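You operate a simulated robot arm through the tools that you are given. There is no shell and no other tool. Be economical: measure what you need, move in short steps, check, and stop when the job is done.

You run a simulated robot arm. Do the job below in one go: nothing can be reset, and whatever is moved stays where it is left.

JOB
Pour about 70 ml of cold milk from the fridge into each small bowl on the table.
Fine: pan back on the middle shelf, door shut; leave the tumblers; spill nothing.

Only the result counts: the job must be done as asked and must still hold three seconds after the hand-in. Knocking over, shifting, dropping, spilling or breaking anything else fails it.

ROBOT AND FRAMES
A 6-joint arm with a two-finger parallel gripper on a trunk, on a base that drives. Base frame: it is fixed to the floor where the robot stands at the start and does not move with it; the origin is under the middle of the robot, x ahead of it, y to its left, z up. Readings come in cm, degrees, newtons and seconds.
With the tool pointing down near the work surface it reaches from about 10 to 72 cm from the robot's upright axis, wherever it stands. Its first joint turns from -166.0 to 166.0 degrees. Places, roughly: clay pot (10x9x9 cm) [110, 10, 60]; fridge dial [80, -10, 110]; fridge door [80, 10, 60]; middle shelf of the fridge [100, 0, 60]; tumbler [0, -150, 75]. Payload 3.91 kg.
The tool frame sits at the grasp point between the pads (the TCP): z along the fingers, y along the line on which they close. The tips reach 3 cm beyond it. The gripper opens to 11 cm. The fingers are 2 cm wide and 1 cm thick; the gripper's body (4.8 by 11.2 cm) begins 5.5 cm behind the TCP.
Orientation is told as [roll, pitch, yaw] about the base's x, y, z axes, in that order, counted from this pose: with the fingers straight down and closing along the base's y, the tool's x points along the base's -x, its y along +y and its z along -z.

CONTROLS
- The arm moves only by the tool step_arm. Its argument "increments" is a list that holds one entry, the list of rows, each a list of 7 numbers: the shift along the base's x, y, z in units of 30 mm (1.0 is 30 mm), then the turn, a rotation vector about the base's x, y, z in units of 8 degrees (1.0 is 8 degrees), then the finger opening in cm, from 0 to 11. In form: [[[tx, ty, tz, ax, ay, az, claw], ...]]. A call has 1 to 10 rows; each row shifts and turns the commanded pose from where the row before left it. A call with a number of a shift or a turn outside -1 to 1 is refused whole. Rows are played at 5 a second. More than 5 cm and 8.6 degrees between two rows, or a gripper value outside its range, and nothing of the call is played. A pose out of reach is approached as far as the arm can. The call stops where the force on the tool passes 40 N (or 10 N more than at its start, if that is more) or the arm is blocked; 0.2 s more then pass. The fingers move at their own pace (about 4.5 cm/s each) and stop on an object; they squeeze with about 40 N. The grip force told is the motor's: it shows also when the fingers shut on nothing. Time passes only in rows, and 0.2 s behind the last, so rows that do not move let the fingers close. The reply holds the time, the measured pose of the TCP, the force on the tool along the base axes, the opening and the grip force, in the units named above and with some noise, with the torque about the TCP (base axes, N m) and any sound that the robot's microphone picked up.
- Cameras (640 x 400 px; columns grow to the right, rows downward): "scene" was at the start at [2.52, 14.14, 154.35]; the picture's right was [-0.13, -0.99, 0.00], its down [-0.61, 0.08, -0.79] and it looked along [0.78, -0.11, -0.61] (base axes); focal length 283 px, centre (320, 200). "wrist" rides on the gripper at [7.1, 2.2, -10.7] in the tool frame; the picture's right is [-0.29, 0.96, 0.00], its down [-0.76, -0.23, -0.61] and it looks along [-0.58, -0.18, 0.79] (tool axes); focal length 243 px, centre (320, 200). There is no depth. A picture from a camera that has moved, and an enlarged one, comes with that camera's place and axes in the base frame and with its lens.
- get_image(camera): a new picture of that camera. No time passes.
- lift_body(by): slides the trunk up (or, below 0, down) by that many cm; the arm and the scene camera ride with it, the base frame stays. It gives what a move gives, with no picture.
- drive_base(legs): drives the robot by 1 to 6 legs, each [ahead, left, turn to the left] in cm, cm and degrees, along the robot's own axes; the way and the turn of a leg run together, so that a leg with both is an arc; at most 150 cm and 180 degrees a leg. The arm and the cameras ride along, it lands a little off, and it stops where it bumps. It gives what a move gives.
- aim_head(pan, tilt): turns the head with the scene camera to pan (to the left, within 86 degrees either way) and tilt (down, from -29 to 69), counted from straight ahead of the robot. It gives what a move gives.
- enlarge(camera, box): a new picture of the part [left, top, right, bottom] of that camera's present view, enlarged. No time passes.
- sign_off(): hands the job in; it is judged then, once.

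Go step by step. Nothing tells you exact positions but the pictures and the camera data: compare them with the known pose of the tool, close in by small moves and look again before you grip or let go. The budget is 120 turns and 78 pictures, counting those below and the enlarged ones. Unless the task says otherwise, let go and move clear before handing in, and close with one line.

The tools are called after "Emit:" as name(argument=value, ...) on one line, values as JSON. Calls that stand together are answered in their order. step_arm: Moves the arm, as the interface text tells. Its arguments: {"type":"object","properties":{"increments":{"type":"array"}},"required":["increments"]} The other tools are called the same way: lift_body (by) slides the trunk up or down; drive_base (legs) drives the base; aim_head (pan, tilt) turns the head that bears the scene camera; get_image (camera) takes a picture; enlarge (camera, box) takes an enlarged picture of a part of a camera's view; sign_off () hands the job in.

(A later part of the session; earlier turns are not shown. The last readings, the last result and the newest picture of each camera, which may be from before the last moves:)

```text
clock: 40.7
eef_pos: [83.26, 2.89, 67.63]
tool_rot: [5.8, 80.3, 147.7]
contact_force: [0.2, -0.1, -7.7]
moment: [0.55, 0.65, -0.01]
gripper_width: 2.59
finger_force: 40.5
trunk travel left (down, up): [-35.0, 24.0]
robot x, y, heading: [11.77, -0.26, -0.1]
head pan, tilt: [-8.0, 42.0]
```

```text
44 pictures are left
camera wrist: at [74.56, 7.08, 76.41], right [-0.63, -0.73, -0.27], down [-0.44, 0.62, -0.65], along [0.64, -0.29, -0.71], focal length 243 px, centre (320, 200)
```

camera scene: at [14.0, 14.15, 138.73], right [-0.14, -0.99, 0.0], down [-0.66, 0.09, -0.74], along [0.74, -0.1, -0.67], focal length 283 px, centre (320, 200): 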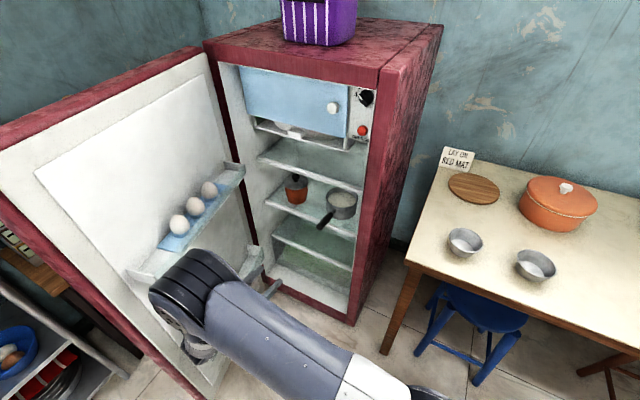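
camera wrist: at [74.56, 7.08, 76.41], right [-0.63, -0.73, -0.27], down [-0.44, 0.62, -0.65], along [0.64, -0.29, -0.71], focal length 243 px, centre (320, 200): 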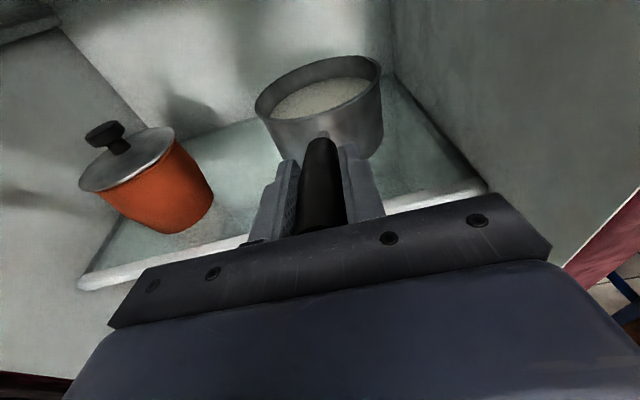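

The pan is held firmly: about 7.7 N with no slip. I'll look at the milk level, then withdraw straight back out of the fridge.

Emit:
enlarge(camera="wrist", box=[230, 30, 410, 180])

Emit:
step_arm(increments=[[[-0.3, 0.23, 0.1, 0, 0, 0, 0], [-0.5, 0.385, 0, 0, 0, 0, 0], [-0.62, 0.477, 0, 0, 0, 0, 0], [-0.62, 0.477, 0, 0, 0, 0, 0], [-0.62, 0.477, 0, 0, 0, 0, 0], [-0.62, 0.477, 0, 0, 0, 0, 0], [-0.62, 0.477, 0, 0, 0, 0, 0], [-0.62, 0.477, 0, 0, 0, 0, 0], [-0.62, 0.477, 0, 0, 0, 0, 0], [-0.3, 0.23, 0, 0, 0, 0, 0]]])

Emit:
get_image(camera="scene")

```text
2.67 times, centred on (320, 105) of wrist
camera zoom: at [74.56, 7.08, 76.41], right [-0.63, -0.73, -0.27], down [-0.44, 0.62, -0.65], along [0.64, -0.29, -0.71], focal length 647 px, centre (320, 453)
```

zoom: 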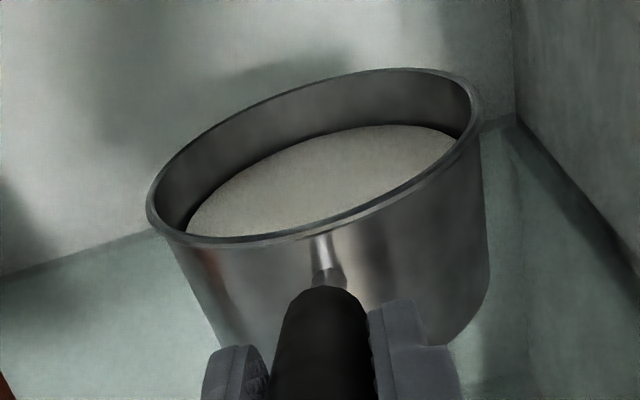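

```text
clock: 42.9
eef_pos: [67.1, 15.28, 67.85]
tool_rot: [5.6, 80.3, 147.5]
contact_force: [0.4, 0.2, -8.4]
moment: [0.49, 0.69, -0.02]
gripper_width: 2.56
finger_force: 40.0
trunk travel left (down, up): [-35.0, 24.0]
robot x, y, heading: [12.0, -0.09, 0.0]
head pan, tilt: [-8.0, 42.0]
```

```text
42 pictures are left
camera scene: at [14.07, 14.15, 138.72], right [-0.14, -0.99, 0.0], down [-0.66, 0.09, -0.74], along [0.74, -0.1, -0.67], focal length 283 px, centre (320, 200)
```

scene: 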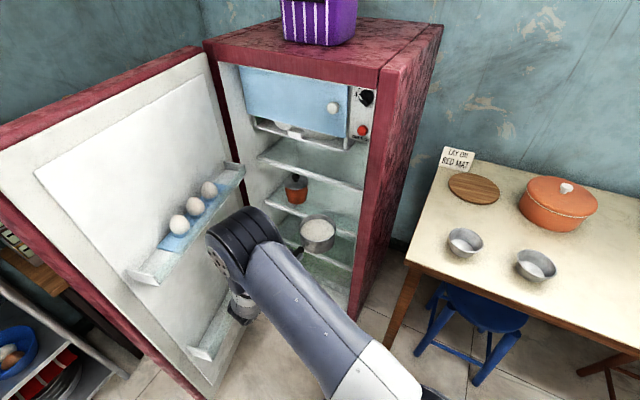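

The milk is about 2 cm below the rim. I'll withdraw further, raise the trunk, then carry the pan around the fridge corner toward the bowls.

Emit:
step_arm(increments=[[[-0.4, 0.3, 0, 0, 0, 0, 0], [-0.62, 0.477, 0, 0, 0, 0, 0], [-0.62, 0.477, 0, 0, 0, 0, 0], [-0.62, 0.477, 0, 0, 0, 0, 0], [-0.62, 0.477, 0, 0, 0, 0, 0], [-0.3, 0.23, 0, 0, 0, 0, 0]]])

Emit:
lift_body(by=23)

Emit:
step_arm(increments=[[[-0.2, -0.4, 0, 0, 0, 0, 0], [-0.4, -0.75, 0, 0, 0, 0, 0], [-0.4, -0.75, 0, 0, 0, 0, 0], [-0.4, -0.75, 0, 0, 0, 0, 0], [-0.4, -0.75, 0, 0, 0, 0, 0], [-0.4, -0.75, 0, 0, 0, 0, 0], [-0.4, -0.75, 0, 0, 0, 0, 0], [-0.4, -0.75, 0, 0, 0, 0, 0], [-0.3, -0.75, 0, 0, 0, 0, 0], [-0.2, -0.75, 0, 0, 0, 0, 0]]])

Emit:
get_image(camera="scene")

```text
clock: 44.3
eef_pos: [57.47, 22.63, 67.9]
tool_rot: [5.6, 80.3, 147.6]
contact_force: [0.0, -0.3, -7.3]
moment: [0.51, 0.64, -0.01]
gripper_width: 2.58
finger_force: 39.9
trunk travel left (down, up): [-35.0, 24.0]
robot x, y, heading: [11.78, -0.07, 0.0]
head pan, tilt: [-8.0, 42.0]
```

```text
clock: 46.7
eef_pos: [57.48, 22.57, 90.9]
tool_rot: [5.7, 80.3, 147.8]
contact_force: [0.5, -0.1, -8.4]
moment: [0.53, 0.72, 0.0]
gripper_width: 2.57
finger_force: 40.2
trunk travel left (down, up): [-58.0, 1.0]
robot x, y, heading: [11.96, -0.11, 0.0]
head pan, tilt: [-8.0, 42.0]
```

```text
clock: 49.1
eef_pos: [49.98, 4.0, 89.86]
tool_rot: [-35.5, 79.0, 107.0]
contact_force: [1.0, -0.2, -7.5]
moment: [0.48, 0.65, -0.01]
gripper_width: 2.58
finger_force: 39.8
trunk travel left (down, up): [-58.0, 1.0]
robot x, y, heading: [11.71, -0.13, -0.1]
head pan, tilt: [-8.0, 42.0]
stopped in row 10: the arm was blocked; the commanded pose is now the measured one
```

```text
41 pictures are left
camera scene: at [14.08, 14.12, 161.73], right [-0.14, -0.99, 0.0], down [-0.66, 0.09, -0.74], along [0.74, -0.1, -0.67], focal length 283 px, centre (320, 200)
```

scene: 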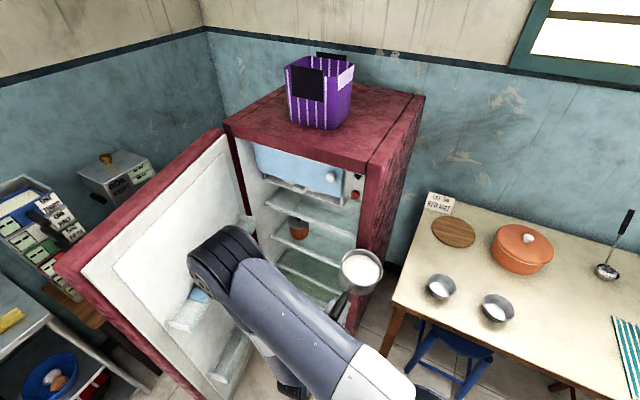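

The arm folded too close to the body and got blocked, and the pan tilted a few degrees, still safely. I'll reach out slightly, level the pan, then back the robot up instead.

Emit:
step_arm(increments=[[[0.5, 0.2, 0.1, 0, 0, 0, 0], [0.5, 0.2, 0.1, 0, 0, 0, 0], [0, 0, 0, -0.3, 0.24, 0, 0], [0, 0, 0, -0.3, 0.24, 0, 0], [0, 0, 0, 0, 0, 0, 0]]])

Emit:
drive_base(legs=[[-13, 7, 0]])

Emit:
get_image(camera="wrist")

```text
clock: 50.3
eef_pos: [52.97, 5.21, 90.37]
tool_rot: [-0.7, 81.1, 141.1]
contact_force: [0.0, -0.8, -8.4]
moment: [0.5, 0.66, 0.08]
gripper_width: 2.58
finger_force: 40.2
trunk travel left (down, up): [-58.0, 1.0]
robot x, y, heading: [11.53, -0.14, 0.3]
head pan, tilt: [-8.0, 42.0]
```

```text
clock: 51.6
eef_pos: [39.93, 12.23, 90.34]
tool_rot: [-1.0, 81.1, 141.2]
contact_force: [-0.1, 0.2, -7.7]
moment: [0.53, 0.65, 0.02]
gripper_width: 2.58
finger_force: 40.3
trunk travel left (down, up): [-58.0, 1.0]
robot x, y, heading: [-1.46, 6.92, 0.2]
head pan, tilt: [-8.0, 42.0]
```

```text
40 pictures are left
camera wrist: at [30.97, 16.51, 99.08], right [-0.62, -0.73, -0.29], down [-0.42, 0.62, -0.66], along [0.66, -0.29, -0.7], focal length 243 px, centre (320, 200)
```

wrist: 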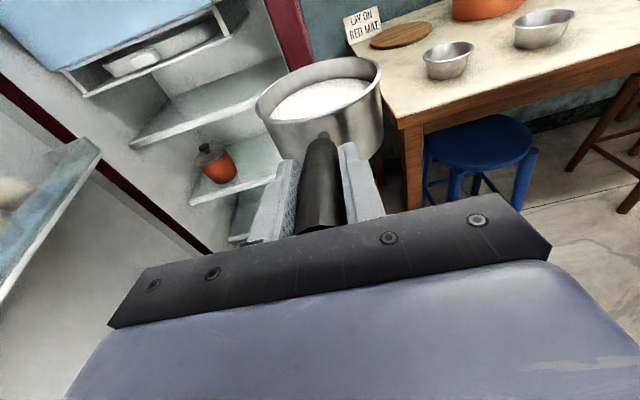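

The pan is steady and level. I'll carry it toward bowl 1, stopping just short.

Emit:
step_arm(increments=[[[0.1, -0.4, 0, 0, 0, 0, 0], [0.2, -0.75, 0, 0, 0, 0, 0], [0.2, -0.75, 0, 0, 0, 0, 0], [0.2, -0.75, 0, 0, 0, 0, 0], [0.2, -0.75, 0, 0, 0, 0, 0], [0.2, -0.75, 0, 0, 0, 0, 0], [0.2, -0.75, 0, 0, 0, 0, 0], [0.2, -0.75, 0, 0, 0, 0, 0], [0.3, -0.75, 0, 0, 0, 0, 0], [0.3, -0.75, 0, 0, 0, 0, 0]]])

Emit:
step_arm(increments=[[[0.5, -0.7, 0, 0, 0, 0, 0], [0.5, -0.6, 0, 0, 0, 0, 0], [0.5, -0.4, 0, 0, 0, 0, 0], [0, 0, 0, 0, 0, 0, 0]]])

Emit:
aim_head(pan=-35, tilt=45)

Emit:
get_image(camera="scene")

Emit:
get_image(camera="wrist")

```text
clock: 53.9
eef_pos: [46.27, -9.16, 90.31]
tool_rot: [-0.7, 81.0, 141.5]
contact_force: [0.4, 0.3, -7.7]
moment: [0.52, 0.65, 0.0]
gripper_width: 2.56
finger_force: 39.5
trunk travel left (down, up): [-58.0, 1.0]
robot x, y, heading: [-1.14, 7.25, 0.3]
head pan, tilt: [-8.0, 42.0]
```

```text
clock: 54.9
eef_pos: [50.98, -14.15, 90.35]
tool_rot: [-0.9, 81.0, 141.4]
contact_force: [-0.4, -0.6, -8.2]
moment: [0.52, 0.65, -0.02]
gripper_width: 2.57
finger_force: 39.8
trunk travel left (down, up): [-58.0, 1.0]
robot x, y, heading: [-1.06, 6.83, 0.5]
head pan, tilt: [-8.0, 42.0]
```

```text
clock: 55.8
eef_pos: [50.87, -14.26, 90.38]
tool_rot: [-1.1, 81.0, 141.2]
contact_force: [-0.2, 0.7, -6.9]
moment: [0.51, 0.66, -0.01]
gripper_width: 2.59
finger_force: 40.5
trunk travel left (down, up): [-58.0, 1.0]
robot x, y, heading: [-1.57, 6.95, -0.1]
head pan, tilt: [-35.0, 45.0]
```

```text
39 pictures are left
camera scene: at [-0.59, 17.56, 161.3], right [-0.57, -0.82, 0.0], down [-0.58, 0.4, -0.71], along [0.58, -0.4, -0.71], focal length 283 px, centre (320, 200)
```

scene: 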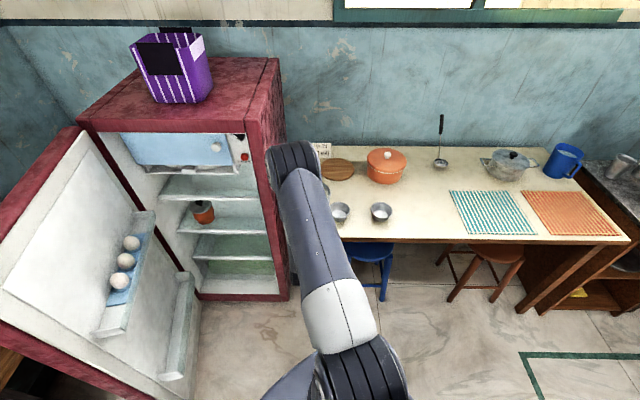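

```text
38 pictures are left
camera wrist: at [41.96, -10.01, 98.97], right [-0.62, -0.73, -0.29], down [-0.42, 0.62, -0.66], along [0.66, -0.29, -0.7], focal length 243 px, centre (320, 200)
```

wrist: 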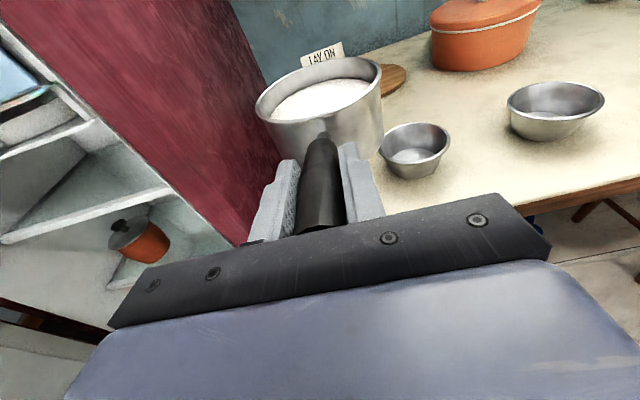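

Only two bowls are on the table, at about (57.3,-31.5) and (48.3,-45.2), rims at z 79.5. I'll bring the pan's right lip over bowl 1, then tilt in a small first stage.

Emit:
step_arm(increments=[[[0.2, -0.5, -0.15, 0, 0, 0, 0], [0.2, -0.5, -0.15, 0, 0, 0, 0], [0.2, -0.47, -0.15, 0, 0, 0, 0], [0, 0, 0, 0.3875, -0.316, 0, 0], [0, 0, 0, 0.3875, -0.316, 0, 0], [0, 0, 0, 0.3875, -0.316, 0, 0], [0, 0, 0, 0, 0, 0, 0], [0, 0, 0, 0, 0, 0, 0]]])

Emit:
get_image(camera="wrist")

Emit:
enlarge(camera="scene", box=[280, 130, 440, 240])

```text
clock: 57.6
eef_pos: [53.29, -17.22, 89.06]
tool_rot: [-54.8, 75.2, 87.8]
contact_force: [0.1, -0.5, -6.8]
moment: [0.47, 0.67, -0.03]
gripper_width: 2.58
finger_force: 39.3
out of reach, approached as far as the arm can: row 4, 5, 6
trunk travel left (down, up): [-58.0, 1.0]
robot x, y, heading: [-1.14, 6.81, 0.5]
head pan, tilt: [-35.0, 45.0]
```

```text
37 pictures are left
camera wrist: at [43.23, -14.28, 97.01], right [-0.58, -0.66, -0.48], down [-0.34, 0.73, -0.6], along [0.74, -0.18, -0.64], focal length 243 px, centre (320, 200)
```

wrist: 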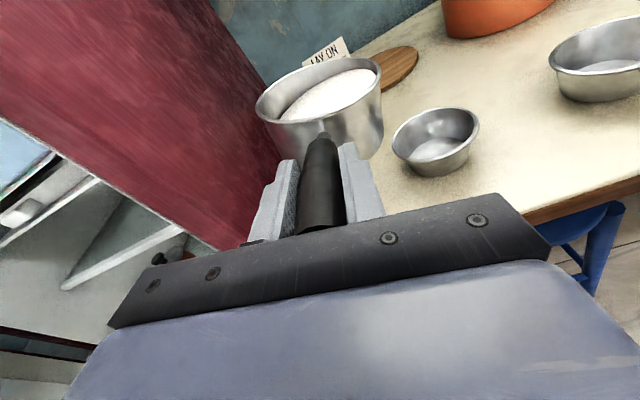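

```text
3.64 times, centred on (360, 185) of scene
camera zoom: at [-0.59, 17.55, 161.3], right [-0.57, -0.82, 0.0], down [-0.58, 0.4, -0.71], along [0.58, -0.4, -0.71], focal length 1028 px, centre (174, 254)
```

zoom: 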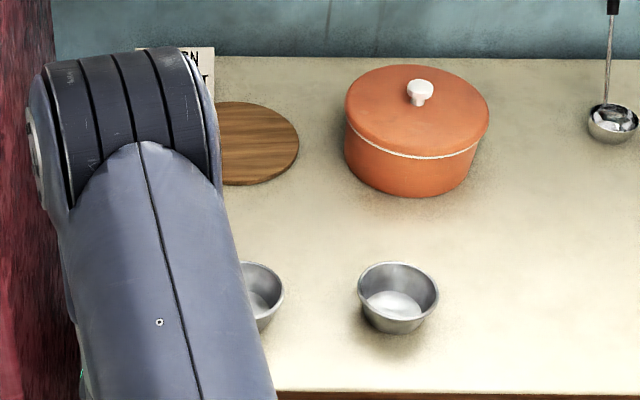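

Tilting right hits an arm limit. I'll level the pan and test a small tilt to the left.

Emit:
step_arm(increments=[[[0, 0, 0, -0.3875, 0.316, 0, 0], [0, 0, 0, -0.3875, 0.316, 0, 0], [0, 0, 0, -0.3875, 0.316, 0, 0], [0, 0, 0, 0, 0, 0, 0]]])

Emit:
step_arm(increments=[[[0, 0, 0, -0.3875, 0.316, 0, 0], [0, 0, 0, -0.3875, 0.316, 0, 0], [0, 0, 0, -0.3875, 0.316, 0, 0], [0, 0, 0, 0, 0, 0, 0]]])

```text
clock: 58.6
eef_pos: [53.16, -17.19, 89.15]
tool_rot: [-0.8, 81.0, 141.4]
contact_force: [-0.5, 0.4, -8.3]
moment: [0.51, 0.62, -0.01]
gripper_width: 2.58
finger_force: 40.0
trunk travel left (down, up): [-58.0, 1.0]
robot x, y, heading: [-1.33, 6.96, 0.2]
head pan, tilt: [-35.0, 45.0]
```

```text
clock: 59.6
eef_pos: [53.25, -17.21, 89.12]
tool_rot: [52.6, 75.0, -166.2]
contact_force: [-0.5, -0.8, -6.8]
moment: [0.57, 0.63, 0.0]
gripper_width: 2.56
finger_force: 40.1
trunk travel left (down, up): [-58.0, 1.0]
robot x, y, heading: [-1.37, 6.98, 0.3]
head pan, tilt: [-35.0, 45.0]
```

Left tilt works. I'll pour over the left lip instead, which puts the pan on the right of each bowl: for bowl 1, TCP about (44,-29.2).

Emit:
step_arm(increments=[[[0, 0, 0, 0.3875, -0.316, 0, 0], [0, 0, 0.1, 0.3875, -0.316, 0, 0], [-0.3, -0.4, 0.1, 0.3875, -0.316, 0, 0], [-0.55, -0.72, 0, 0, 0, 0, 0], [-0.55, -0.72, 0, 0, 0, 0, 0], [-0.55, -0.72, 0, 0, 0, 0, 0], [-0.55, -0.72, 0, 0, 0, 0, 0], [-0.55, -0.72, 0, 0, 0, 0, 0], [0, 0, -0.1, 0, 0, 0, 0], [0, 0, 0, 0, 0, 0, 0]]])

Emit:
step_arm(increments=[[[0, 0, 0, -0.3875, 0.316, 0, 0], [0, 0, 0, -0.3875, 0.316, 0, 0], [0, 0, 0, -0.3875, 0.316, 0, 0], [0, 0, 0, 0, 0, 0, 0]]])

Emit:
get_image(camera="wrist")

Emit:
get_image(camera="scene")

```text
clock: 61.8
eef_pos: [50.16, -17.56, 89.6]
tool_rot: [-0.7, 81.1, 141.2]
contact_force: [0.6, 0.1, -7.3]
moment: [0.52, 0.67, -0.01]
gripper_width: 2.57
finger_force: 39.9
out of reach, approached as far as the arm can: row 4, 5, 6, 7, 8
trunk travel left (down, up): [-58.0, 1.0]
robot x, y, heading: [-1.2, 7.22, 0.4]
head pan, tilt: [-35.0, 45.0]
```

```text
clock: 62.8
eef_pos: [50.06, -17.86, 89.57]
tool_rot: [52.6, 75.0, -166.2]
contact_force: [0.5, -0.3, -7.6]
moment: [0.55, 0.58, 0.03]
gripper_width: 2.56
finger_force: 39.8
trunk travel left (down, up): [-58.0, 1.0]
robot x, y, heading: [-0.92, 7.0, 0.2]
head pan, tilt: [-35.0, 45.0]
```

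```text
35 pictures are left
camera wrist: at [42.37, -12.28, 98.59], right [-0.65, -0.76, -0.08], down [-0.51, 0.51, -0.69], along [0.56, -0.4, -0.72], focal length 243 px, centre (320, 200)
```

wrist: 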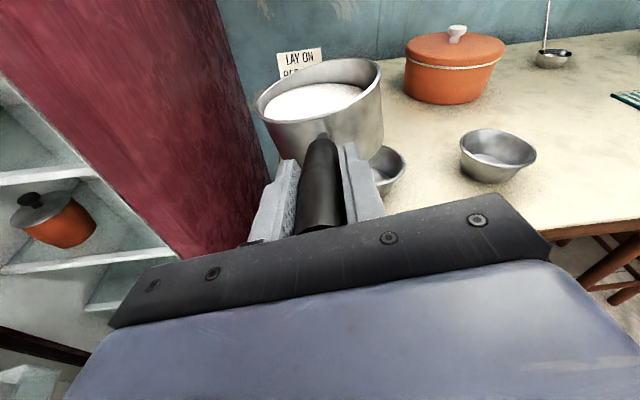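

```text
34 pictures are left
camera scene: at [-0.59, 17.55, 161.3], right [-0.57, -0.82, 0.0], down [-0.58, 0.4, -0.71], along [0.58, -0.4, -0.71], focal length 283 px, centre (320, 200)
```

scene: 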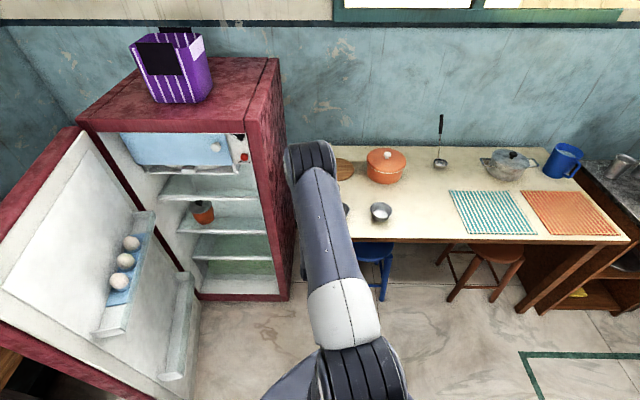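

The limit comes from how the tool heading relates to the arm's bearing, so I need the robot further right and back, at about (-17,-34). I'll level the pan, swing the arm left relative to the body, then drive there.

Emit:
step_arm(increments=[[[0, 0, 0, 0.3875, -0.316, 0, 0], [0, 0, 0, 0.3875, -0.316, 0, 0], [0, 0.4, 0.1, 0.3875, -0.316, 0, 0], [0, 0.8, 0, 0, 0, 0, 0], [0, 0.8, 0, 0, 0, 0, 0], [0, 0.8, 0, 0, 0, 0, 0], [0, 0.8, 0, 0, 0, 0, 0], [0, 0.8, 0, 0, 0, 0, 0], [0, 0.8, 0, 0, 0, 0, 0], [0, 0.6, 0, 0, 0, 0, 0]]])

Emit:
drive_base(legs=[[-16, 0, 0], [0, -41, 0]])

Emit:
get_image(camera="scene")

Emit:
get_image(camera="wrist")

```text
clock: 65.0
eef_pos: [50.36, -0.46, 89.96]
tool_rot: [-0.9, 81.0, 141.2]
contact_force: [-0.1, 0.8, -7.6]
moment: [0.52, 0.67, 0.05]
gripper_width: 2.58
finger_force: 40.0
trunk travel left (down, up): [-58.0, 1.0]
robot x, y, heading: [-1.17, 6.83, 0.3]
head pan, tilt: [-35.0, 45.0]
```

```text
clock: 68.5
eef_pos: [34.4, -40.74, 89.83]
tool_rot: [-1.0, 81.0, 141.2]
contact_force: [-0.2, -0.1, -7.3]
moment: [0.49, 0.66, 0.03]
gripper_width: 2.59
finger_force: 39.7
trunk travel left (down, up): [-58.0, 1.0]
robot x, y, heading: [-16.94, -33.12, 0.2]
head pan, tilt: [-35.0, 45.0]
```

```text
33 pictures are left
camera scene: at [-16.41, -22.66, 161.3], right [-0.57, -0.82, 0.0], down [-0.58, 0.4, -0.71], along [0.58, -0.4, -0.71], focal length 283 px, centre (320, 200)
```

scene: 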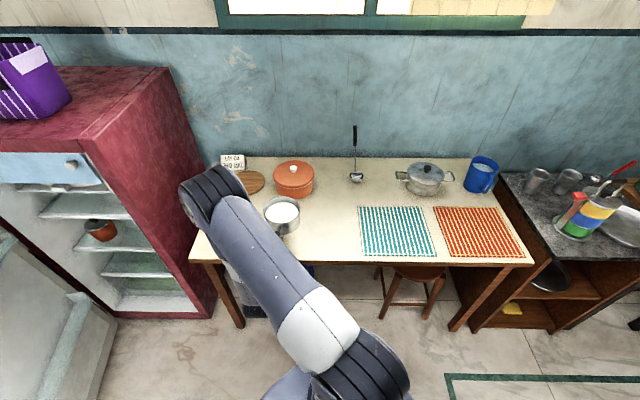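

```text
32 pictures are left
camera wrist: at [25.51, -36.57, 98.61], right [-0.62, -0.73, -0.29], down [-0.42, 0.62, -0.66], along [0.66, -0.29, -0.7], focal length 243 px, centre (320, 200)
```

wrist: 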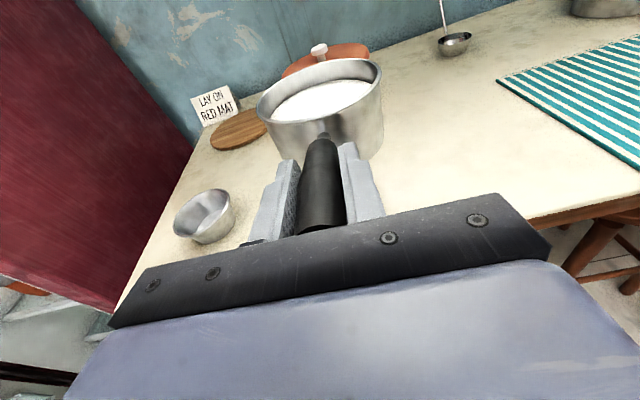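

The robot is at (-17,-33). To aim accurately I want both bowls in the wrist view, so I'll move to just short of the bowl 1 pour pose.

Emit:
step_arm(increments=[[[0, 0.3, 0.1, 0, 0, 0, 0], [0.1, 0.7, 0, 0, 0, 0, 0], [0.1, 0.7, 0, 0, 0, 0, 0], [0.1, 0.7, 0, 0, 0, 0, 0], [0.1, 0.7, 0, 0, 0, 0, 0], [0, 0.7, 0, 0, 0, 0, 0], [0, 0.7, 0, 0, 0, 0, 0], [0, 0.3, 0, 0, 0, 0, 0], [0, 0, 0, 0, 0, 0, 0]]])

Emit:
get_image(camera="wrist")

Emit:
get_image(camera="scene")

```text
clock: 70.5
eef_pos: [35.68, -26.34, 90.31]
tool_rot: [-1.0, 81.0, 141.2]
contact_force: [-0.3, 0.6, -7.1]
moment: [0.54, 0.67, 0.0]
gripper_width: 2.58
finger_force: 39.9
trunk travel left (down, up): [-58.0, 1.0]
robot x, y, heading: [-17.48, -33.37, 0.4]
head pan, tilt: [-35.0, 45.0]
```

```text
31 pictures are left
camera wrist: at [26.74, -22.11, 98.96], right [-0.62, -0.73, -0.29], down [-0.42, 0.62, -0.66], along [0.66, -0.29, -0.7], focal length 243 px, centre (320, 200)
```

wrist: 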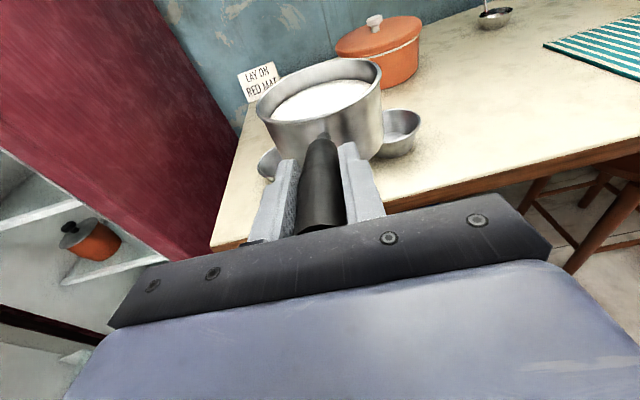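

```text
30 pictures are left
camera scene: at [-16.41, -22.63, 161.29], right [-0.57, -0.82, 0.0], down [-0.58, 0.4, -0.71], along [0.58, -0.4, -0.71], focal length 283 px, centre (320, 200)
```

scene: 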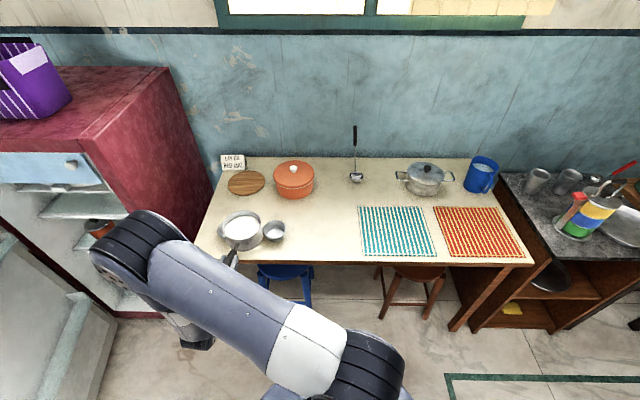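

Both the pan and the bowls show in the scene view. I'll enlarge it.

Emit:
enlarge(camera="scene", box=[190, 180, 310, 275])

```text
4.21 times, centred on (250, 228) of scene
camera zoom: at [-16.41, -22.63, 161.29], right [-0.57, -0.82, 0.0], down [-0.58, 0.4, -0.71], along [0.58, -0.4, -0.71], focal length 1191 px, centre (615, 84)
```

zoom: 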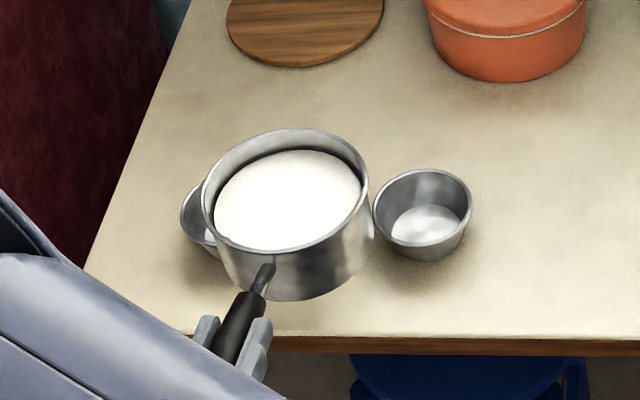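

Bowl 1 is at about (56.8,-32.1), bowl 2 at (47.6,-46.1), and the pan centre sits about (9.6,-8.2) from the TCP. I'll move to the pour pose for bowl 1 and check.

Emit:
step_arm(increments=[[[0.5, -0.2, -0.1, 0, 0, 0, 0], [0.6, -0.25, -0.1, 0, 0, 0, 0], [0.6, -0.25, -0.1, 0, 0, 0, 0], [0.6, -0.25, 0, 0, 0, 0, 0], [0.1, -0.08, 0, 0, 0, 0, 0], [0, 0, 0, -0.3875, 0.316, 0, 0], [0, 0, 0, -0.3875, 0.316, 0, 0], [0, 0, 0, 0, 0, 0, 0]]])

Emit:
enlarge(camera="scene", box=[190, 180, 310, 275])

Emit:
get_image(camera="wrist")

```text
clock: 72.3
eef_pos: [42.93, -29.42, 89.4]
tool_rot: [41.1, 77.8, -177.5]
contact_force: [0.3, 1.1, -7.5]
moment: [0.57, 0.64, -0.03]
gripper_width: 2.6
finger_force: 39.3
trunk travel left (down, up): [-58.0, 1.0]
robot x, y, heading: [-16.86, -33.22, 0.4]
head pan, tilt: [-35.0, 45.0]
```

```text
4.21 times, centred on (250, 228) of scene
camera zoom: at [-16.4, -22.63, 161.29], right [-0.57, -0.82, 0.0], down [-0.58, 0.4, -0.71], along [0.58, -0.4, -0.71], focal length 1191 px, centre (615, 84)
```

zoom: 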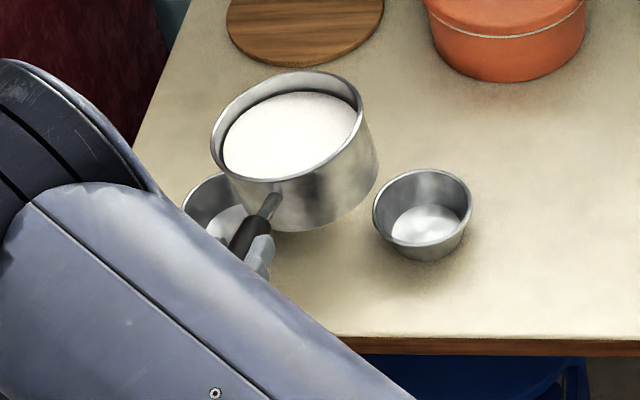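

```text
27 pictures are left
camera wrist: at [34.76, -24.24, 98.37], right [-0.64, -0.75, -0.15], down [-0.48, 0.55, -0.68], along [0.59, -0.36, -0.72], focal length 243 px, centre (320, 200)
```

wrist: 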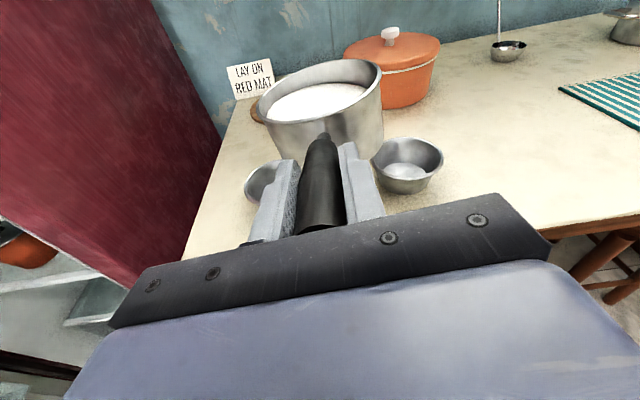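

Alignment is good: the lip is just before the bowl centre. With a freeboard of about 2 cm, pouring should begin near 18–19° and 70 ml should be out near 24°. I'll shift slightly and tilt gradually to 20°.

Emit:
step_arm(increments=[[[-0.2, 0.02, 0, -0.19, 0.158, 0, 0], [0, 0, 0, -0.19, 0.158, 0, 0], [0, 0, 0, -0.19, 0.158, 0, 0], [0, 0, 0, -0.19, 0.158, 0, 0], [0, 0, 0, -0.19, 0.158, 0, 0], [0, 0, 0, -0.19, 0.158, 0, 0], [0, 0, 0, 0, 0, 0, 0], [0, 0, 0, 0, 0, 0, 0], [0, 0, 0, 0, 0, 0, 0]]])

Emit:
enlarge(camera="scene", box=[190, 180, 310, 275])

```text
clock: 74.3
eef_pos: [42.21, -29.35, 89.38]
tool_rot: [65.1, 68.2, -154.3]
contact_force: [0.2, 0.1, -7.6]
moment: [0.59, 0.63, -0.01]
gripper_width: 2.59
finger_force: 40.1
trunk travel left (down, up): [-58.0, 1.0]
robot x, y, heading: [-17.26, -33.2, 0.1]
head pan, tilt: [-35.0, 45.0]
```

```text
4.21 times, centred on (250, 228) of scene
camera zoom: at [-16.4, -22.63, 161.29], right [-0.57, -0.82, 0.0], down [-0.58, 0.4, -0.71], along [0.58, -0.4, -0.71], focal length 1191 px, centre (615, 84)
```

zoom: 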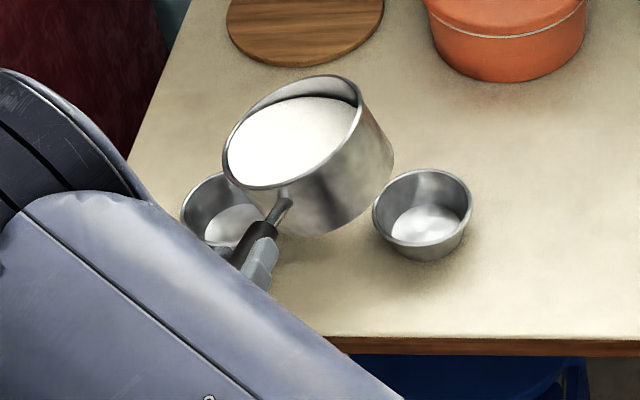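

No flow yet, with the milk close to the lip. I'll tilt to about 24° in small steps.

Emit:
step_arm(increments=[[[0, 0, 0, -0.097, 0.079, 0, 0], [0, 0, 0, -0.097, 0.079, 0, 0], [0, 0, 0, -0.097, 0.079, 0, 0], [0, 0, 0, -0.097, 0.079, 0, 0], [0, 0, 0, 0, 0, 0, 0], [0, 0, 0, 0, 0, 0, 0], [0, 0, 0, 0, 0, 0, 0]]])

Emit:
enlarge(camera="scene", box=[190, 180, 310, 275])

```text
clock: 75.9
eef_pos: [42.16, -29.35, 89.35]
tool_rot: [69.1, 64.5, -150.6]
contact_force: [0.0, 0.2, -7.8]
moment: [0.6, 0.53, 0.04]
gripper_width: 2.58
finger_force: 40.1
trunk travel left (down, up): [-58.0, 1.0]
robot x, y, heading: [-17.07, -33.12, 0.2]
head pan, tilt: [-35.0, 45.0]
```

```text
4.21 times, centred on (250, 228) of scene
camera zoom: at [-16.4, -22.63, 161.29], right [-0.57, -0.82, 0.0], down [-0.58, 0.4, -0.71], along [0.58, -0.4, -0.71], focal length 1191 px, centre (615, 84)
```

zoom: 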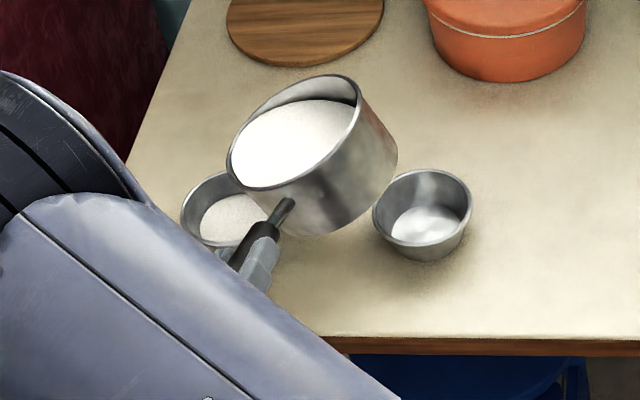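

Milk has flowed into bowl 1. I'll tilt back a bit to stop the flow and take several weight readings.

Emit:
step_arm(increments=[[[0, 0, 0, 0.29, -0.237, 0, 0], [0, 0, 0, 0.29, -0.237, 0, 0], [0, 0, 0, 0, 0, 0, 0]]])

Emit:
aim_head(pan=-35, tilt=45)

Emit:
aim_head(pan=-35, tilt=45)

Emit:
aim_head(pan=-35, tilt=45)

Emit:
aim_head(pan=-35, tilt=45)

Emit:
aim_head(pan=-35, tilt=45)

Emit:
aim_head(pan=-35, tilt=45)

Emit:
get_image(camera="wrist")

```text
clock: 76.7
eef_pos: [42.21, -29.39, 89.38]
tool_rot: [62.8, 70.0, -156.6]
contact_force: [-0.3, 0.6, -7.6]
moment: [0.57, 0.56, 0.0]
gripper_width: 2.57
finger_force: 39.9
trunk travel left (down, up): [-58.0, 1.0]
robot x, y, heading: [-17.29, -33.44, 0.4]
head pan, tilt: [-35.0, 45.0]
```

```text
clock: 77.3
eef_pos: [42.2, -29.38, 89.39]
tool_rot: [62.8, 69.9, -156.5]
contact_force: [0.0, 0.5, -6.5]
moment: [0.53, 0.58, 0.02]
gripper_width: 2.6
finger_force: 40.1
trunk travel left (down, up): [-58.0, 1.0]
robot x, y, heading: [-16.95, -33.15, 0.4]
head pan, tilt: [-35.0, 45.0]
```

```text
clock: 77.9
eef_pos: [42.21, -29.4, 89.28]
tool_rot: [62.8, 70.1, -156.5]
contact_force: [0.2, 0.4, -7.2]
moment: [0.54, 0.55, 0.01]
gripper_width: 2.57
finger_force: 39.9
trunk travel left (down, up): [-58.0, 1.0]
robot x, y, heading: [-17.08, -33.5, 0.1]
head pan, tilt: [-35.0, 45.0]
```

```text
clock: 78.5
eef_pos: [42.13, -29.35, 89.45]
tool_rot: [62.8, 70.0, -156.5]
contact_force: [-0.6, -0.2, -7.4]
moment: [0.56, 0.57, 0.0]
gripper_width: 2.6
finger_force: 40.3
trunk travel left (down, up): [-58.0, 1.0]
robot x, y, heading: [-17.08, -33.5, 0.5]
head pan, tilt: [-35.0, 45.0]
```

```text
clock: 79.1
eef_pos: [42.14, -29.34, 89.3]
tool_rot: [62.9, 70.0, -156.5]
contact_force: [0.0, 0.2, -7.5]
moment: [0.55, 0.57, 0.02]
gripper_width: 2.58
finger_force: 40.3
trunk travel left (down, up): [-58.0, 1.0]
robot x, y, heading: [-16.94, -32.92, 0.0]
head pan, tilt: [-35.0, 45.0]
```

```text
clock: 79.7
eef_pos: [42.22, -29.33, 89.37]
tool_rot: [62.8, 70.0, -156.4]
contact_force: [0.6, 0.0, -7.3]
moment: [0.54, 0.57, 0.01]
gripper_width: 2.57
finger_force: 40.0
trunk travel left (down, up): [-58.0, 1.0]
robot x, y, heading: [-17.06, -33.5, 0.5]
head pan, tilt: [-35.0, 45.0]
```

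```text
clock: 80.3
eef_pos: [42.17, -29.41, 89.32]
tool_rot: [62.8, 70.0, -156.6]
contact_force: [-0.3, -0.6, -6.8]
moment: [0.57, 0.56, -0.02]
gripper_width: 2.59
finger_force: 40.2
trunk travel left (down, up): [-58.0, 1.0]
robot x, y, heading: [-16.97, -33.02, 0.2]
head pan, tilt: [-35.0, 45.0]
```

```text
24 pictures are left
camera wrist: at [35.06, -23.02, 98.36], right [-0.65, -0.76, 0.02], down [-0.56, 0.46, -0.69], along [0.52, -0.46, -0.72], focal length 243 px, centre (320, 200)
```

wrist: 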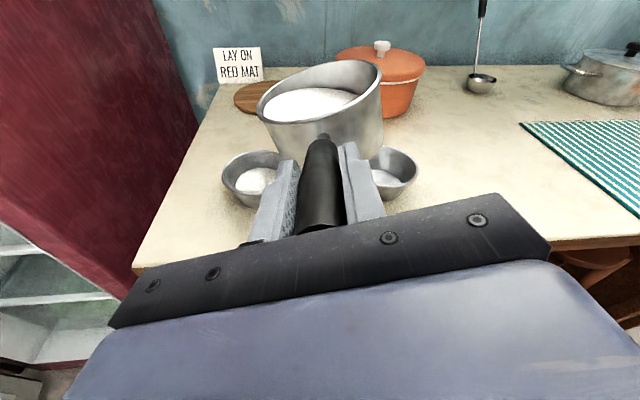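

By moment and weight, about 41 ml has been poured. To reach 70 ml I need about 26°, so I'll tilt up to that and hold.

Emit:
step_arm(increments=[[[0, 0, 0, -0.29, 0.237, 0, 0], [0, 0, 0, -0.29, 0.237, 0, 0], [0, 0, 0, -0.097, 0.079, 0, 0], [0, 0, 0, -0.097, 0.079, 0, 0], [0, 0, 0, 0, 0, 0, 0], [0, 0, 0, 0, 0, 0, 0], [0, 0, 0, 0.29, -0.237, 0, 0], [0, 0, 0, 0.29, -0.237, 0, 0], [0, 0, 0, 0, 0, 0, 0]]])

Emit:
aim_head(pan=-35, tilt=45)

Emit:
aim_head(pan=-35, tilt=45)

Emit:
aim_head(pan=-35, tilt=45)

Emit:
aim_head(pan=-35, tilt=45)

Emit:
aim_head(pan=-35, tilt=45)

Emit:
aim_head(pan=-35, tilt=45)

Emit:
aim_head(pan=-35, tilt=45)

Emit:
enlarge(camera="scene", box=[190, 180, 310, 275])

```text
clock: 82.3
eef_pos: [42.15, -29.49, 89.35]
tool_rot: [65.2, 68.2, -154.2]
contact_force: [0.1, 0.4, -7.6]
moment: [0.53, 0.52, -0.01]
gripper_width: 2.57
finger_force: 39.5
trunk travel left (down, up): [-58.0, 1.0]
robot x, y, heading: [-17.32, -33.24, 0.1]
head pan, tilt: [-35.0, 45.0]
```

```text
clock: 82.9
eef_pos: [42.21, -29.6, 89.42]
tool_rot: [65.4, 68.1, -154.2]
contact_force: [0.2, -0.1, -7.7]
moment: [0.54, 0.55, 0.01]
gripper_width: 2.59
finger_force: 39.9
trunk travel left (down, up): [-58.0, 1.0]
robot x, y, heading: [-16.77, -33.12, 0.2]
head pan, tilt: [-35.0, 45.0]
```

```text
clock: 83.5
eef_pos: [42.21, -29.42, 89.42]
tool_rot: [65.3, 68.2, -154.2]
contact_force: [-0.8, 0.6, -6.7]
moment: [0.55, 0.53, -0.02]
gripper_width: 2.58
finger_force: 39.7
trunk travel left (down, up): [-58.0, 1.0]
robot x, y, heading: [-17.16, -33.45, 0.2]
head pan, tilt: [-35.0, 45.0]
```

```text
clock: 84.1
eef_pos: [42.24, -29.51, 89.32]
tool_rot: [65.3, 68.2, -154.2]
contact_force: [1.0, 0.2, -7.6]
moment: [0.54, 0.55, 0.02]
gripper_width: 2.59
finger_force: 39.6
trunk travel left (down, up): [-58.0, 1.0]
robot x, y, heading: [-17.02, -33.35, 0.1]
head pan, tilt: [-35.0, 45.0]
```

```text
clock: 84.7
eef_pos: [42.18, -29.54, 89.45]
tool_rot: [65.2, 68.2, -154.2]
contact_force: [0.0, 0.1, -6.7]
moment: [0.51, 0.52, -0.02]
gripper_width: 2.58
finger_force: 39.9
trunk travel left (down, up): [-58.0, 1.0]
robot x, y, heading: [-16.99, -33.14, 0.2]
head pan, tilt: [-35.0, 45.0]
```

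```text
clock: 85.3
eef_pos: [42.26, -29.56, 89.46]
tool_rot: [65.3, 68.2, -154.2]
contact_force: [-0.3, -0.5, -7.2]
moment: [0.55, 0.57, -0.01]
gripper_width: 2.59
finger_force: 40.1
trunk travel left (down, up): [-58.0, 1.0]
robot x, y, heading: [-17.09, -33.42, 0.4]
head pan, tilt: [-35.0, 45.0]
```

```text
clock: 85.9
eef_pos: [42.14, -29.43, 89.41]
tool_rot: [65.3, 68.3, -154.3]
contact_force: [0.0, -0.3, -7.0]
moment: [0.54, 0.51, 0.02]
gripper_width: 2.55
finger_force: 40.0
trunk travel left (down, up): [-58.0, 1.0]
robot x, y, heading: [-17.07, -33.02, 0.1]
head pan, tilt: [-35.0, 45.0]
```

```text
clock: 86.5
eef_pos: [42.19, -29.5, 89.25]
tool_rot: [65.4, 68.2, -154.1]
contact_force: [0.5, 0.2, -6.2]
moment: [0.52, 0.53, -0.01]
gripper_width: 2.57
finger_force: 40.4
trunk travel left (down, up): [-58.0, 1.0]
robot x, y, heading: [-16.87, -33.33, 0.2]
head pan, tilt: [-35.0, 45.0]
```

```text
4.21 times, centred on (250, 228) of scene
camera zoom: at [-16.41, -22.63, 161.29], right [-0.57, -0.82, 0.0], down [-0.58, 0.4, -0.71], along [0.58, -0.4, -0.71], focal length 1191 px, centre (615, 84)
```

zoom: 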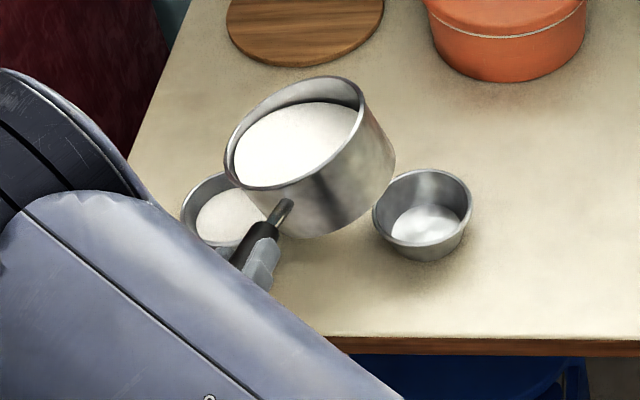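

Bowl 1 now holds roughly 67–70 ml (moment about 67, visual level about 75). I'll level the pan and shift to the bowl 2 pour pose by the bowl offset (-9.1,-13.9).

Emit:
step_arm(increments=[[[0, 0, 0.1, 0.3875, -0.316, 0, 0], [0, 0, 0.1, 0.3875, -0.316, 0, 0], [-0.3, -0.43, 0, 0.29, -0.237, 0, 0], [-0.5, -0.77, 0, 0, 0, 0, 0], [-0.5, -0.77, 0, 0, 0, 0, 0], [-0.5, -0.77, 0, 0, 0, 0, 0], [-0.5, -0.77, 0, 0, 0, 0, 0], [-0.5, -0.77, 0, 0, 0, 0, 0], [-0.23, -0.35, -0.2, 0, 0, 0, 0], [0, 0, 0, 0, 0, 0, 0]]])

Emit:
step_arm(increments=[[[0, 0, 0, -0.29, 0.237, 0, 0], [0, 0, 0, -0.29, 0.237, 0, 0], [0, 0, 0, -0.29, 0.237, 0, 0], [0, 0, 0, -0.29, 0.237, 0, 0], [0, 0, 0, 0, 0, 0, 0], [0, 0, 0, 0, 0, 0, 0]]])

Emit:
enlarge(camera="scene", box=[210, 180, 330, 275])

Emit:
get_image(camera="wrist")

```text
clock: 88.7
eef_pos: [33.2, -43.29, 89.36]
tool_rot: [43.6, 77.4, -174.8]
contact_force: [0.3, 0.3, -7.3]
moment: [0.49, 0.61, -0.01]
gripper_width: 2.58
finger_force: 40.1
trunk travel left (down, up): [-58.0, 1.0]
robot x, y, heading: [-17.35, -33.21, 0.2]
head pan, tilt: [-35.0, 45.0]
```

```text
clock: 90.1
eef_pos: [33.18, -43.37, 89.31]
tool_rot: [66.4, 67.3, -153.2]
contact_force: [-0.2, -0.3, -7.8]
moment: [0.56, 0.57, -0.03]
gripper_width: 2.59
finger_force: 40.0
trunk travel left (down, up): [-58.0, 1.0]
robot x, y, heading: [-17.04, -33.34, 0.1]
head pan, tilt: [-35.0, 45.0]
```

```text
4.21 times, centred on (270, 228) of scene
camera zoom: at [-16.42, -22.65, 161.29], right [-0.57, -0.82, 0.0], down [-0.58, 0.4, -0.71], along [0.58, -0.4, -0.71], focal length 1191 px, centre (530, 84)
```

zoom: 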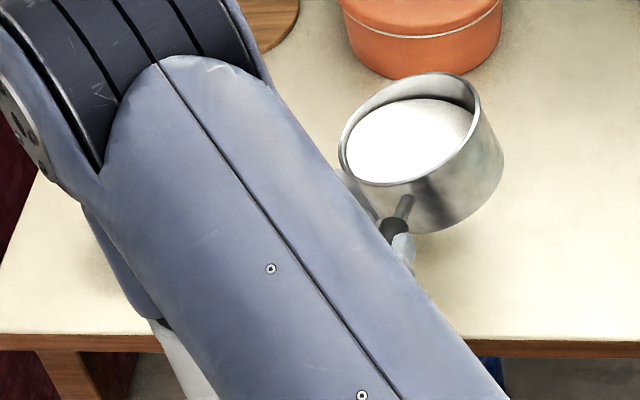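

```text
21 pictures are left
camera wrist: at [26.3, -36.54, 98.33], right [-0.65, -0.76, 0.07], down [-0.58, 0.43, -0.69], along [0.49, -0.49, -0.72], focal length 243 px, centre (320, 200)
```

wrist: 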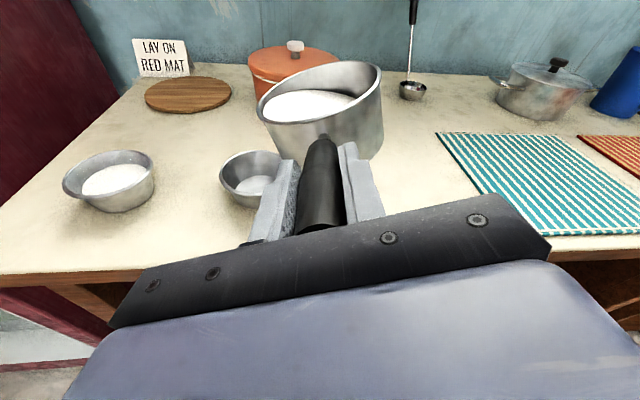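

Bowl 2 is in the same place relative to the pan as bowl 1 was. I'll take fresh weight readings before pouring.

Emit:
aim_head(pan=-35, tilt=45)

Emit:
aim_head(pan=-35, tilt=45)

Emit:
aim_head(pan=-35, tilt=45)

Emit:
aim_head(pan=-35, tilt=45)

Emit:
aim_head(pan=-35, tilt=45)

Emit:
aim_head(pan=-35, tilt=45)

Emit:
aim_head(pan=-35, tilt=45)

Emit:
aim_head(pan=-35, tilt=45)

Emit:
enlarge(camera="wrist", box=[50, 130, 290, 230])

```text
clock: 90.7
eef_pos: [33.18, -43.18, 89.3]
tool_rot: [66.3, 67.3, -153.1]
contact_force: [0.6, -0.6, -6.9]
moment: [0.54, 0.57, -0.03]
gripper_width: 2.6
finger_force: 40.1
trunk travel left (down, up): [-58.0, 1.0]
robot x, y, heading: [-17.18, -33.49, 0.2]
head pan, tilt: [-35.0, 45.0]
```

```text
clock: 91.3
eef_pos: [33.18, -43.26, 89.27]
tool_rot: [66.3, 67.3, -153.1]
contact_force: [0.9, 0.9, -6.7]
moment: [0.53, 0.54, -0.01]
gripper_width: 2.57
finger_force: 39.7
trunk travel left (down, up): [-58.0, 1.0]
robot x, y, heading: [-17.04, -33.41, 0.0]
head pan, tilt: [-35.0, 45.0]
```

```text
clock: 91.9
eef_pos: [33.12, -43.32, 89.41]
tool_rot: [66.3, 67.4, -153.1]
contact_force: [-0.4, -0.6, -6.6]
moment: [0.57, 0.55, 0.05]
gripper_width: 2.58
finger_force: 40.5
trunk travel left (down, up): [-58.0, 1.0]
robot x, y, heading: [-17.16, -33.23, 0.0]
head pan, tilt: [-35.0, 45.0]
```

```text
clock: 92.5
eef_pos: [33.12, -43.1, 89.36]
tool_rot: [66.3, 67.3, -153.3]
contact_force: [-1.1, 0.0, -6.5]
moment: [0.54, 0.53, -0.02]
gripper_width: 2.59
finger_force: 39.9
trunk travel left (down, up): [-58.0, 1.0]
robot x, y, heading: [-16.83, -33.23, 0.6]
head pan, tilt: [-35.0, 45.0]
```

```text
clock: 93.1
eef_pos: [33.09, -43.24, 89.37]
tool_rot: [66.3, 67.2, -153.3]
contact_force: [0.5, 0.7, -6.5]
moment: [0.56, 0.54, -0.01]
gripper_width: 2.6
finger_force: 40.3
trunk travel left (down, up): [-58.0, 1.0]
robot x, y, heading: [-16.9, -33.6, 0.5]
head pan, tilt: [-35.0, 45.0]
```

```text
clock: 93.7
eef_pos: [33.1, -43.29, 89.39]
tool_rot: [66.3, 67.3, -153.2]
contact_force: [-0.4, -0.4, -6.3]
moment: [0.58, 0.51, 0.03]
gripper_width: 2.55
finger_force: 40.2
trunk travel left (down, up): [-58.0, 1.0]
robot x, y, heading: [-16.98, -33.19, 0.3]
head pan, tilt: [-35.0, 45.0]
```

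```text
clock: 94.3
eef_pos: [33.12, -43.3, 89.34]
tool_rot: [66.3, 67.3, -153.2]
contact_force: [-0.6, 0.0, -7.6]
moment: [0.52, 0.53, -0.07]
gripper_width: 2.59
finger_force: 40.0
trunk travel left (down, up): [-58.0, 1.0]
robot x, y, heading: [-16.62, -33.26, 0.4]
head pan, tilt: [-35.0, 45.0]
```

```text
clock: 94.9
eef_pos: [33.14, -43.24, 89.39]
tool_rot: [66.3, 67.3, -153.2]
contact_force: [0.0, -0.2, -7.1]
moment: [0.6, 0.49, 0.02]
gripper_width: 2.57
finger_force: 40.3
trunk travel left (down, up): [-58.0, 1.0]
robot x, y, heading: [-16.97, -33.24, 0.2]
head pan, tilt: [-35.0, 45.0]
```

```text
2.67 times, centred on (170, 180) of wrist
camera zoom: at [26.3, -36.55, 98.33], right [-0.65, -0.76, 0.07], down [-0.58, 0.43, -0.69], along [0.49, -0.49, -0.72], focal length 647 px, centre (720, 253)
```

zoom: 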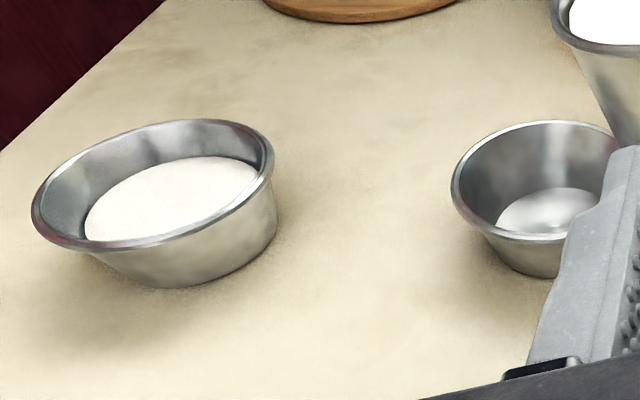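

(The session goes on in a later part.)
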